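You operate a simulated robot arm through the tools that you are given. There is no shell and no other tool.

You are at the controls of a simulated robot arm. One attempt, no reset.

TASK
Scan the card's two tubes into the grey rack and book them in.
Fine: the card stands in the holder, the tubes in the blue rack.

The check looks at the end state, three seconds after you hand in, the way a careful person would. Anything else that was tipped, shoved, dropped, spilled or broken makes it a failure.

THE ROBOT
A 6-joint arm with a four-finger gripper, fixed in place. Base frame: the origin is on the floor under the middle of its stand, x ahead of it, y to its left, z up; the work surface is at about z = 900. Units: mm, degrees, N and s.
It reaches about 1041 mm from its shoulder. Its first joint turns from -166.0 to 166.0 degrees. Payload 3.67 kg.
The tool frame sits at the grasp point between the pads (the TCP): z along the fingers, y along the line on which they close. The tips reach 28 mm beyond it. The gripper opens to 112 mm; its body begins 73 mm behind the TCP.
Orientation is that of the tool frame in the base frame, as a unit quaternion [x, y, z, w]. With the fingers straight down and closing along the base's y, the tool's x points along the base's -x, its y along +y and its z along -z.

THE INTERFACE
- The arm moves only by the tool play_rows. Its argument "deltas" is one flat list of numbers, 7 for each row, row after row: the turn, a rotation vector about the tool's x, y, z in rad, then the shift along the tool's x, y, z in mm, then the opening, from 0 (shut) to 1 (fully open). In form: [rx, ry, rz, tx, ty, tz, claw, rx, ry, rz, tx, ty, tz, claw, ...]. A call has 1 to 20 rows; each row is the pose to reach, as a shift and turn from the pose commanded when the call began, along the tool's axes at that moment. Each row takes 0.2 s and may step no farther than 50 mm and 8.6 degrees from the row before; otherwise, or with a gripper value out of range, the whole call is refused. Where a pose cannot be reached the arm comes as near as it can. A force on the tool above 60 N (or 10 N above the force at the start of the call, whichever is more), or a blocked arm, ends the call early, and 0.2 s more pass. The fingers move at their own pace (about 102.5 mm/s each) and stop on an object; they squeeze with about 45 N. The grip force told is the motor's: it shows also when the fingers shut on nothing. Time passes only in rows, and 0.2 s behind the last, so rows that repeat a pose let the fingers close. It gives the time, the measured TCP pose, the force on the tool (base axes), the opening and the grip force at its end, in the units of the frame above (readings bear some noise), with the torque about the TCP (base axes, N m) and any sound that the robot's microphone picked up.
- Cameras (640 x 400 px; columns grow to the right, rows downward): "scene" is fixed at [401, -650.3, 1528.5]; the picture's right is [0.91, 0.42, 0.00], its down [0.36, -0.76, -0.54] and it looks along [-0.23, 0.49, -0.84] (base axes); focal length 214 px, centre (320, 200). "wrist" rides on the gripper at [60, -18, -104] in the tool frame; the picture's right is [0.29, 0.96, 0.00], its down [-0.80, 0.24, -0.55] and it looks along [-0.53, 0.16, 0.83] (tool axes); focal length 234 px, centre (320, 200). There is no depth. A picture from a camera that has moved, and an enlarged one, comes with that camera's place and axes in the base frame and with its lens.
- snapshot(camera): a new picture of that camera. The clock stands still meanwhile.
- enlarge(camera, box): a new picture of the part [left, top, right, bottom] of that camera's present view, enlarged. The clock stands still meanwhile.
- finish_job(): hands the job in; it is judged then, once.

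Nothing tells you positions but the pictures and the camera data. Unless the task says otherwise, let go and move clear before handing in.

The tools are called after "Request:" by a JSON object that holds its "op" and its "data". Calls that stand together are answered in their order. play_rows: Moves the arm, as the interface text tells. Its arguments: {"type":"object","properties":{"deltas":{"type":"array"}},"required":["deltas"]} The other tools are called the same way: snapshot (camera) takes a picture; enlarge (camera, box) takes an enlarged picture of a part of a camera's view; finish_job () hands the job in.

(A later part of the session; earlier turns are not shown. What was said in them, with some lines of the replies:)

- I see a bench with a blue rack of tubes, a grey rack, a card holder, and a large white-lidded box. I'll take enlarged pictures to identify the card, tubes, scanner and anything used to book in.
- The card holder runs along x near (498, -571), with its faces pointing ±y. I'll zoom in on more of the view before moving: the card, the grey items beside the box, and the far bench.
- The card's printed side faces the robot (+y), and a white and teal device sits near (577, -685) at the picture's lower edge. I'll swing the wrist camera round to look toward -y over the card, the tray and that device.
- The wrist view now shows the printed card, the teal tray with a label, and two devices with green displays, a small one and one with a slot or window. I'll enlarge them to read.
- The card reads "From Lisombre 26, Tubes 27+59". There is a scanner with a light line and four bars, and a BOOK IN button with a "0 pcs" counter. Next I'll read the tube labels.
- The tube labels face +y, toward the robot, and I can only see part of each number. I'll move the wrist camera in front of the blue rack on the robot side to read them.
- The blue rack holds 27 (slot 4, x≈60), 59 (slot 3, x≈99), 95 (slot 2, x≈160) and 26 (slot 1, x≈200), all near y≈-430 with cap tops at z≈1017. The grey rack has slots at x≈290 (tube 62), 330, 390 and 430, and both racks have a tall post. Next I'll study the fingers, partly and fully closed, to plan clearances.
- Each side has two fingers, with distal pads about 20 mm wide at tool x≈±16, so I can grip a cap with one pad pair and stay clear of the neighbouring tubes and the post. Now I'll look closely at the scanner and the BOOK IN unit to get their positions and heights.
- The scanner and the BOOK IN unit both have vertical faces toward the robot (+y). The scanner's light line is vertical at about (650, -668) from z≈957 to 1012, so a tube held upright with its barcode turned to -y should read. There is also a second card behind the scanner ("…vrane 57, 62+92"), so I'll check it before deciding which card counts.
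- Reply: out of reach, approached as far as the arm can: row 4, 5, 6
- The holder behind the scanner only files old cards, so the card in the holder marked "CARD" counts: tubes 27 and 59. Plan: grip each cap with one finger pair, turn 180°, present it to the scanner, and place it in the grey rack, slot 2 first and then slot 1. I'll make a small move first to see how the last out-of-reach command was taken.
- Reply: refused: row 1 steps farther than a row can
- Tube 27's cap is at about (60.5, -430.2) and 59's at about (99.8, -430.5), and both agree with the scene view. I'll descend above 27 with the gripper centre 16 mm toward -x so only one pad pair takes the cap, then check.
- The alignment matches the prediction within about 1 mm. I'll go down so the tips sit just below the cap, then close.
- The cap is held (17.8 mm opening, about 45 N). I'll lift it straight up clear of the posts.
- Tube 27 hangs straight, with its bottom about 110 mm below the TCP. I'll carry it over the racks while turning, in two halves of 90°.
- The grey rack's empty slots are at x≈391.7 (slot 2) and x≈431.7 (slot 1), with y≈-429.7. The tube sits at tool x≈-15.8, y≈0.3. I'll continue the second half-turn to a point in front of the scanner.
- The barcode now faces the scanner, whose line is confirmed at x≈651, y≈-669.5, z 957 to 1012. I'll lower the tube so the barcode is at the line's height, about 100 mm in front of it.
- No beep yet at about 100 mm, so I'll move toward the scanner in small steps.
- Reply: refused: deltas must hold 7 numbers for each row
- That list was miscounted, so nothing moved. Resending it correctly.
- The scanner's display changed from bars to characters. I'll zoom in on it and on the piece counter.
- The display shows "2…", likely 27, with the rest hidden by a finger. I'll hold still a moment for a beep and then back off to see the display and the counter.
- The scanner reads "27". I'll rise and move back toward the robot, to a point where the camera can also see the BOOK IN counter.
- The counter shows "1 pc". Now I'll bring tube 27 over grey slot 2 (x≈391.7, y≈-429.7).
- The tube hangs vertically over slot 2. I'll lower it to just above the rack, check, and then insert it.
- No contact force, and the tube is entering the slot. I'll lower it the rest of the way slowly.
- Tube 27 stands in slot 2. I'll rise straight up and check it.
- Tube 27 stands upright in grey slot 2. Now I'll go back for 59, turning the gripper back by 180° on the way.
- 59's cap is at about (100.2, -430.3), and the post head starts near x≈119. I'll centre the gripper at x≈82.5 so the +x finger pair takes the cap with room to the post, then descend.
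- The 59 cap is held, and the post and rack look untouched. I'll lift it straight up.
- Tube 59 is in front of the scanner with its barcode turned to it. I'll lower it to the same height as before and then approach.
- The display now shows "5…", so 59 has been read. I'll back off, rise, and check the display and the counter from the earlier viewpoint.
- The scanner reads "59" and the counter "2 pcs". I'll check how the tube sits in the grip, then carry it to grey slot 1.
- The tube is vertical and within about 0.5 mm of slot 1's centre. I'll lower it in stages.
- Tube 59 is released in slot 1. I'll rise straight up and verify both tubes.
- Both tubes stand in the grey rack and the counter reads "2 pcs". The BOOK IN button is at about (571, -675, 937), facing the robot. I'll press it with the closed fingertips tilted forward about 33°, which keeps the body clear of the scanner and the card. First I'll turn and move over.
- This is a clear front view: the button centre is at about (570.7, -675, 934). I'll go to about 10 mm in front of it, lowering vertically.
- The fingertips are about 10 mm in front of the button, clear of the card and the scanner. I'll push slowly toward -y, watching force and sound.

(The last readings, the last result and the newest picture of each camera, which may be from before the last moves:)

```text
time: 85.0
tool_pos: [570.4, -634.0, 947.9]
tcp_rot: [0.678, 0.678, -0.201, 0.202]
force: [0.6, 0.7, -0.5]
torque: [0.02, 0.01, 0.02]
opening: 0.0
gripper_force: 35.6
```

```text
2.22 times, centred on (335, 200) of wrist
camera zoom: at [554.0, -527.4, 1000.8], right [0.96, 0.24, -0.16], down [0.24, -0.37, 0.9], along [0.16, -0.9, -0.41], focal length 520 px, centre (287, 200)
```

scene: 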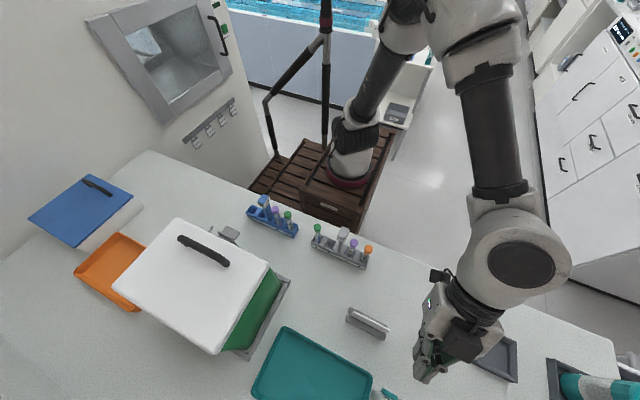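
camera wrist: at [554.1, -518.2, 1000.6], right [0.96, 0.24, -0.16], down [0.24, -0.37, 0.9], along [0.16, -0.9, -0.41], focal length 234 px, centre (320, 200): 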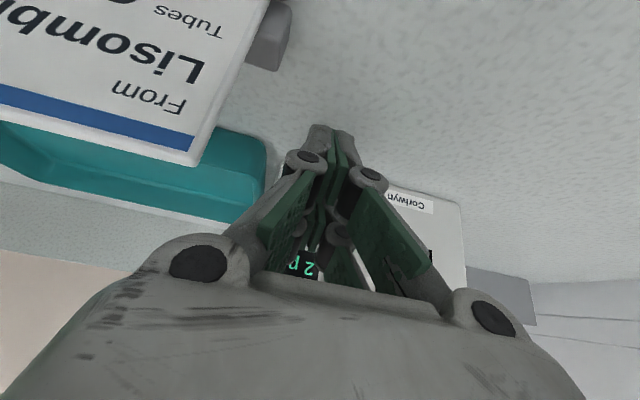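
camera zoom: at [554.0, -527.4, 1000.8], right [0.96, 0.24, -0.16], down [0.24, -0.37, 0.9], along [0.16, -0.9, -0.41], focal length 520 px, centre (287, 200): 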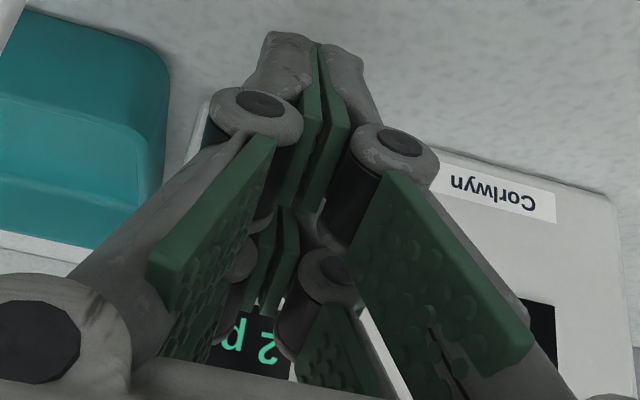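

Request:
{"op": "play_rows", "data": {"deltas": [0, 0, 0, -1.26, 0, 0.82, 0, 0, 0, 0, -2.52, 0, 1.63, 0, 0, 0, 0, -3.35, 0, 2.18, 0, 0, 0, 0, -3.35, 0, 2.18, 0]}}

Request:
{"op": "enlarge", "data": {"camera": "scene", "box": [360, 340, 440, 400]}}

Request:
{"op": "enlarge", "data": {"camera": "wrist", "box": [250, 110, 420, 290]}}

```text
time: 86.0
tool_pos: [571.5, -638.3, 947.0]
tcp_rot: [0.678, 0.678, -0.201, 0.201]
force: [0.4, 1.0, 0.7]
torque: [0.05, 0.0, 0.02]
opening: 5.8
gripper_force: 35.5
```

```text
6.67 times, centred on (400, 370) of scene
camera zoom: at [401.0, -650.3, 1528.5], right [0.91, 0.42, 0.0], down [0.36, -0.76, -0.54], along [-0.23, 0.49, -0.84], focal length 1430 px, centre (-213, -933)
```

zoom: 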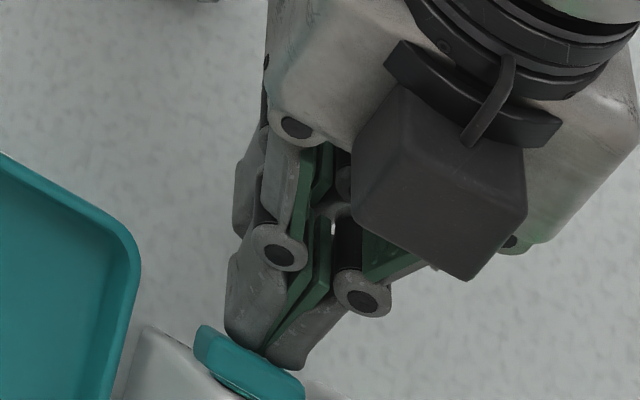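

```text
2.22 times, centred on (335, 200) of wrist
camera zoom: at [553.8, -531.4, 1000.7], right [0.96, 0.24, -0.16], down [0.24, -0.37, 0.9], along [0.16, -0.9, -0.41], focal length 520 px, centre (287, 200)
```

zoom: 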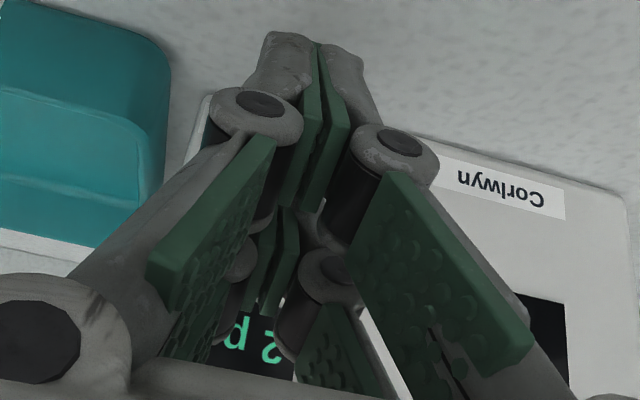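

I've made light contact and the button is starting to move in. I'll press further in 1 mm steps.

Request:
{"op": "play_rows", "data": {"deltas": [0, 0, 0, -0.84, 0, 0.54, 0, 0, 0, 0, -1.68, 0, 1.09, 0, 0, 0, 0, -1.68, 0, 1.09, 0]}}

Request:
{"op": "enlarge", "data": {"camera": "scene", "box": [360, 340, 440, 400]}}

Request:
{"op": "enlarge", "data": {"camera": "wrist", "box": [250, 110, 420, 290]}}

```text
time: 86.8
tool_pos: [571.0, -640.6, 947.5]
tcp_rot: [0.678, 0.678, -0.2, 0.2]
force: [0.3, 1.3, 0.5]
torque: [0.01, -0.01, -0.01]
opening: 5.9
gripper_force: 35.9
heard: click
```

```text
6.67 times, centred on (400, 370) of scene
camera zoom: at [401.0, -650.3, 1528.5], right [0.91, 0.42, 0.0], down [0.36, -0.76, -0.54], along [-0.23, 0.49, -0.84], focal length 1430 px, centre (-213, -933)
```

zoom: 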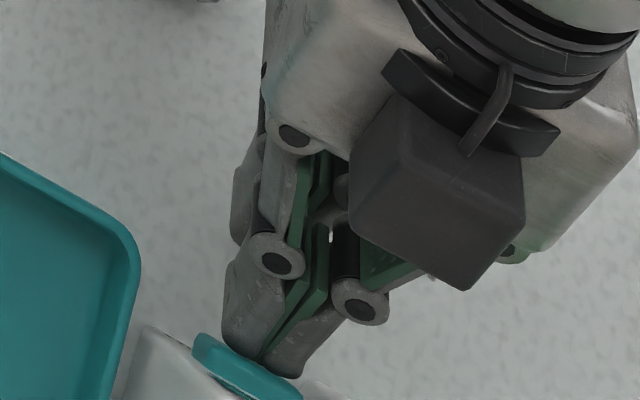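

```text
2.22 times, centred on (335, 200) of wrist
camera zoom: at [553.6, -533.6, 1000.6], right [0.96, 0.24, -0.16], down [0.24, -0.37, 0.9], along [0.16, -0.9, -0.41], focal length 520 px, centre (287, 200)
```

zoom: 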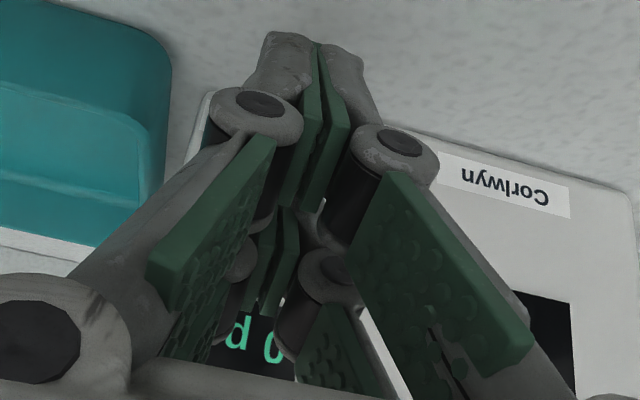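

There was a click and the counter dropped to 0, so the two tubes are booked in. I'll back straight off the button and rise clear.

Request:
{"op": "play_rows", "data": {"deltas": [0, 0, 0, 5.87, 0, -3.81, 0, 0, 0, 0, 11.74, 0, -7.62, 0, 0, 0, 0, 2.0, 0, -22.5, 0, 0, 0, 0, -7.5, 0, -37.3, 0, 0, 0, 0, -17.1, 0, -52.1, 0, 0, 0, 0, -24, 0, -78, 0, 0, 0, 0, -31, 0, -105, 0, 0, 0, 0, -37.3, 0, -130.8, 0, 0, 0, 0, -37.3, 0, -130.8, 0]}}

Request:
{"op": "snapshot", "data": {"camera": "wrist"}}

Request:
{"op": "enlarge", "data": {"camera": "wrist", "box": [270, 65, 450, 225]}}

Request:
{"op": "snapshot", "data": {"camera": "scene"}}

```text
time: 88.8
tool_pos: [570.7, -601.4, 1076.3]
tcp_rot: [0.678, 0.677, -0.201, 0.2]
force: [0.1, -0.6, 0.0]
torque: [0.0, 0.02, 0.01]
opening: 0.1
gripper_force: 35.6
```

```text
taken
camera wrist: at [553.6, -493.4, 1130.9], right [0.96, 0.24, -0.16], down [0.24, -0.37, 0.9], along [0.16, -0.9, -0.41], focal length 234 px, centre (320, 200)
```

wrist: 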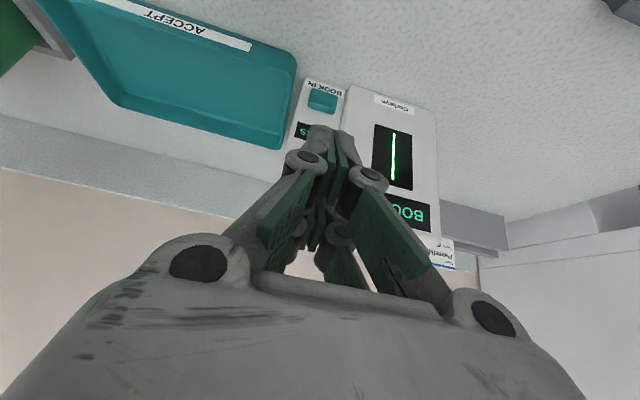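

```text
2.50 times, centred on (360, 145) of wrist
camera zoom: at [553.6, -493.4, 1130.9], right [0.96, 0.24, -0.16], down [0.24, -0.37, 0.9], along [0.16, -0.9, -0.41], focal length 585 px, centre (220, 338)
```

zoom: 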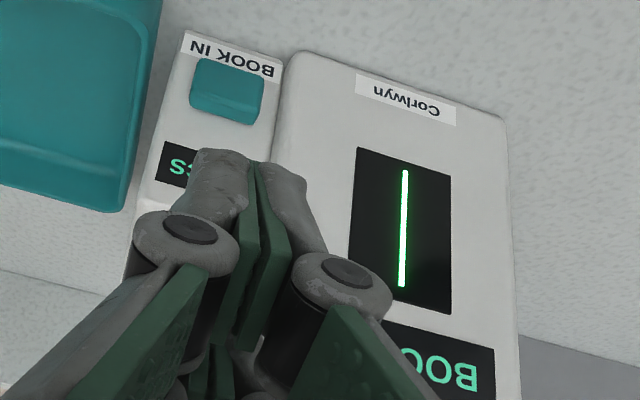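

```text
taken
```

scene: 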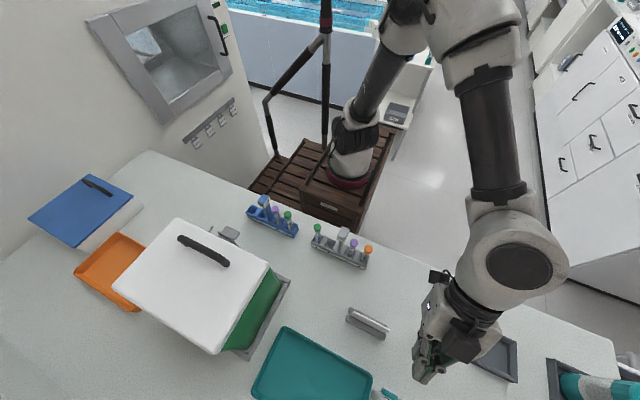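

The scanner display now shows "BOO…", likely "BOOKED". I'll untilt, move clear, and do a final check of everything.

Request:
{"op": "play_rows", "data": {"deltas": [0, 0.03, 0, 3.5, 0, -18, 0, 0, 0.11, 0, 8, 0, -40, 0.1, 0, 0.2, 0, 13, 0, -64, 0.3, 0, 0.29, 0, 18, 0, -88, 0.3, 0, 0.38, 0, 23, 0, -112, 0.3, 0, 0.47, 0, 28, 0, -136, 0.3, 0, 0.54, 0, 32, 0, -156, 0.3, 0, 0.576, 0, 34.2, 0, -167.7, 0.3, 0, 0.576, 0, 34.2, 0, -167.7, 0.3]}}

Request:
{"op": "snapshot", "data": {"camera": "wrist"}}

Request:
{"op": "snapshot", "data": {"camera": "scene"}}

```text
time: 90.8
tool_pos: [570.8, -480.4, 1199.9]
tcp_rot: [0.708, 0.707, 0.0, 0.0]
force: [0.7, -0.6, 0.7]
torque: [0.01, 0.0, 0.01]
opening: 33.5
gripper_force: 0.0
```

```text
taken
camera wrist: at [553.4, -420.3, 1302.7], right [0.96, 0.29, 0.0], down [0.24, -0.8, 0.55], along [0.16, -0.53, -0.83], focal length 234 px, centre (320, 200)
```

wrist: 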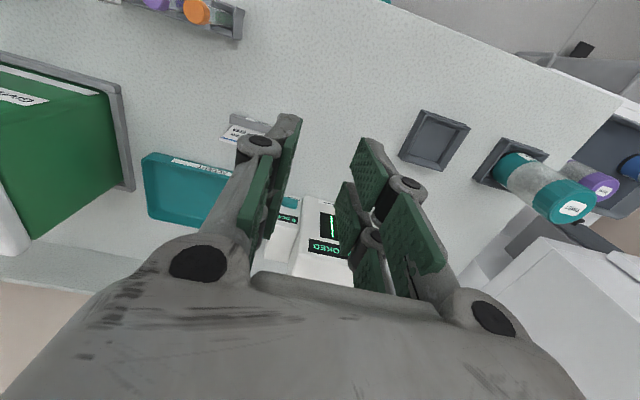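

```text
taken
```

scene: 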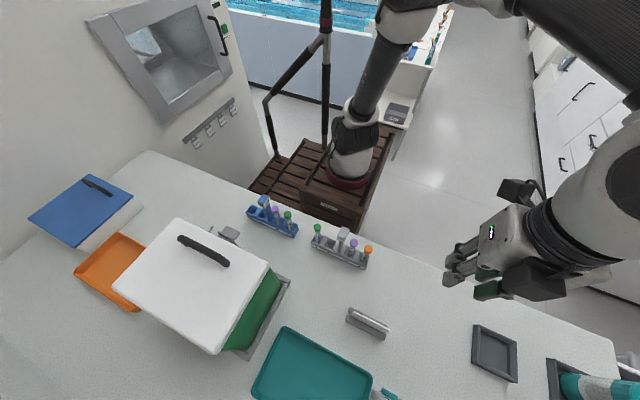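

Request:
{"op": "enlarge", "data": {"camera": "wrist", "box": [260, 185, 360, 285]}}

Request:
{"op": "enlarge", "data": {"camera": "scene", "box": [235, 180, 385, 280]}}

Request:
{"op": "enlarge", "data": {"camera": "scene", "box": [320, 280, 480, 400]}}

Request:
{"op": "enlarge", "data": {"camera": "wrist", "box": [100, 0, 300, 150]}}

```text
4.00 times, centred on (310, 235) of wrist
camera zoom: at [553.4, -420.3, 1302.7], right [0.96, 0.29, 0.0], down [0.24, -0.8, 0.55], along [0.16, -0.53, -0.83], focal length 937 px, centre (360, 60)
```

zoom: 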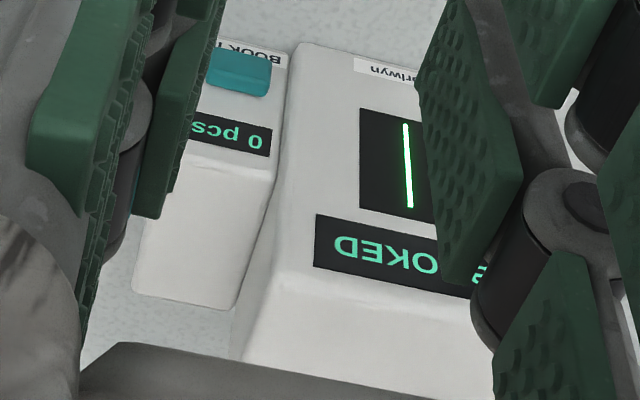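

```text
4.00 times, centred on (310, 230) of scene
camera zoom: at [401.0, -650.3, 1528.5], right [0.91, 0.42, 0.0], down [0.36, -0.76, -0.54], along [-0.23, 0.49, -0.84], focal length 858 px, centre (360, 80)
```

zoom: 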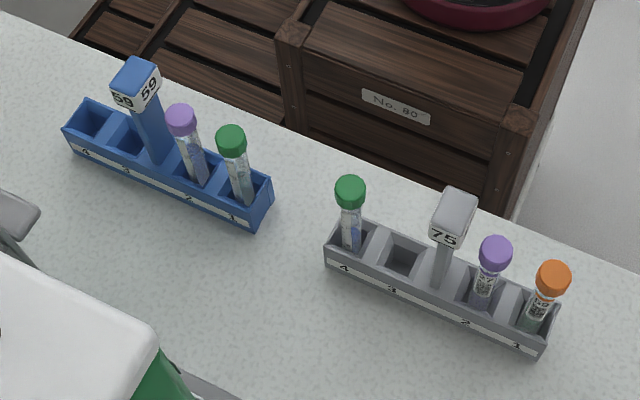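

```text
3.33 times, centred on (400, 340) of scene
camera zoom: at [401.0, -650.3, 1528.5], right [0.91, 0.42, 0.0], down [0.36, -0.76, -0.54], along [-0.23, 0.49, -0.84], focal length 715 px, centre (53, -267)
```

zoom: 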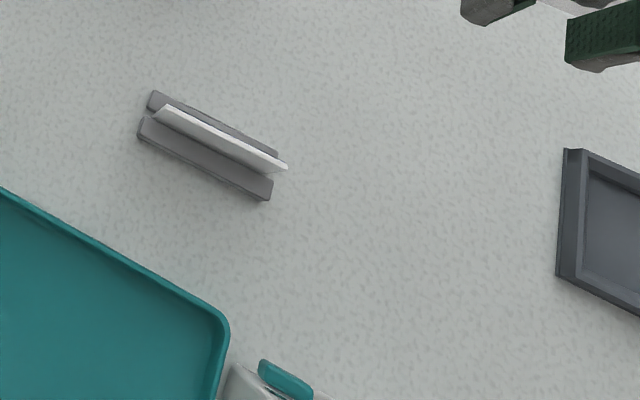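

```text
2.67 times, centred on (200, 75) of wrist
camera zoom: at [553.4, -420.3, 1302.7], right [0.96, 0.29, 0.0], down [0.24, -0.8, 0.55], along [0.16, -0.53, -0.83], focal length 624 px, centre (640, 533)
```

zoom: 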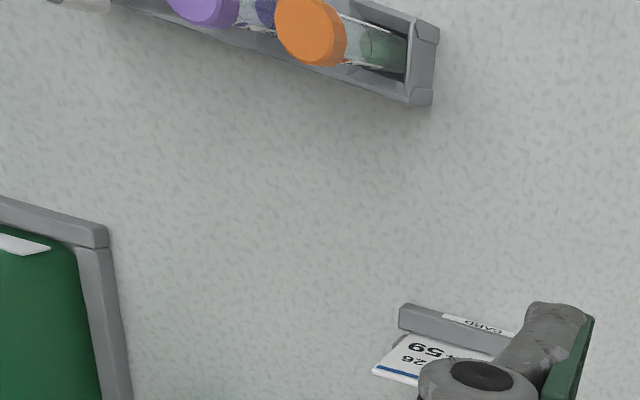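

The scanner shows "BOOKED" with the counter back at 0. Tubes 27 and 59 stand upright in the grey rack, and the other tubes, the racks, the card and the trays sit where they were. The arm is clear and holds nothing, so I'm handing in.

Request:
{"op": "finish_job", "data": {}}

```text
The job is handed in.
```

The card's two tubes, 27 and 59, are scanned, standing in the grey rack and booked in, and I handed the job in.

- **Card:** the one in the "CARD" holder reads "From Lisombre 26, Tubes 27+59". A second holder behind the scanner also holds cards, such as Givrane 57 with tubes 62+92. I took those as filed and left them alone.
- **Scan:** the scanner displayed 27 and then 59, and the counter went to 2 pcs.
- **Rack:** tube 27 is in grey slot 2 and tube 59 in slot 1. The tube already in slot 4 was not touched.
- **Book in:** I pressed BOOK IN once. It clicked, the scanner showed "BOOKED", and the counter went back to 0.

In the last pictures the other tubes, both racks, the card and the trays sit where they started. The arm was clear and holding nothing. I have not seen the check's result.
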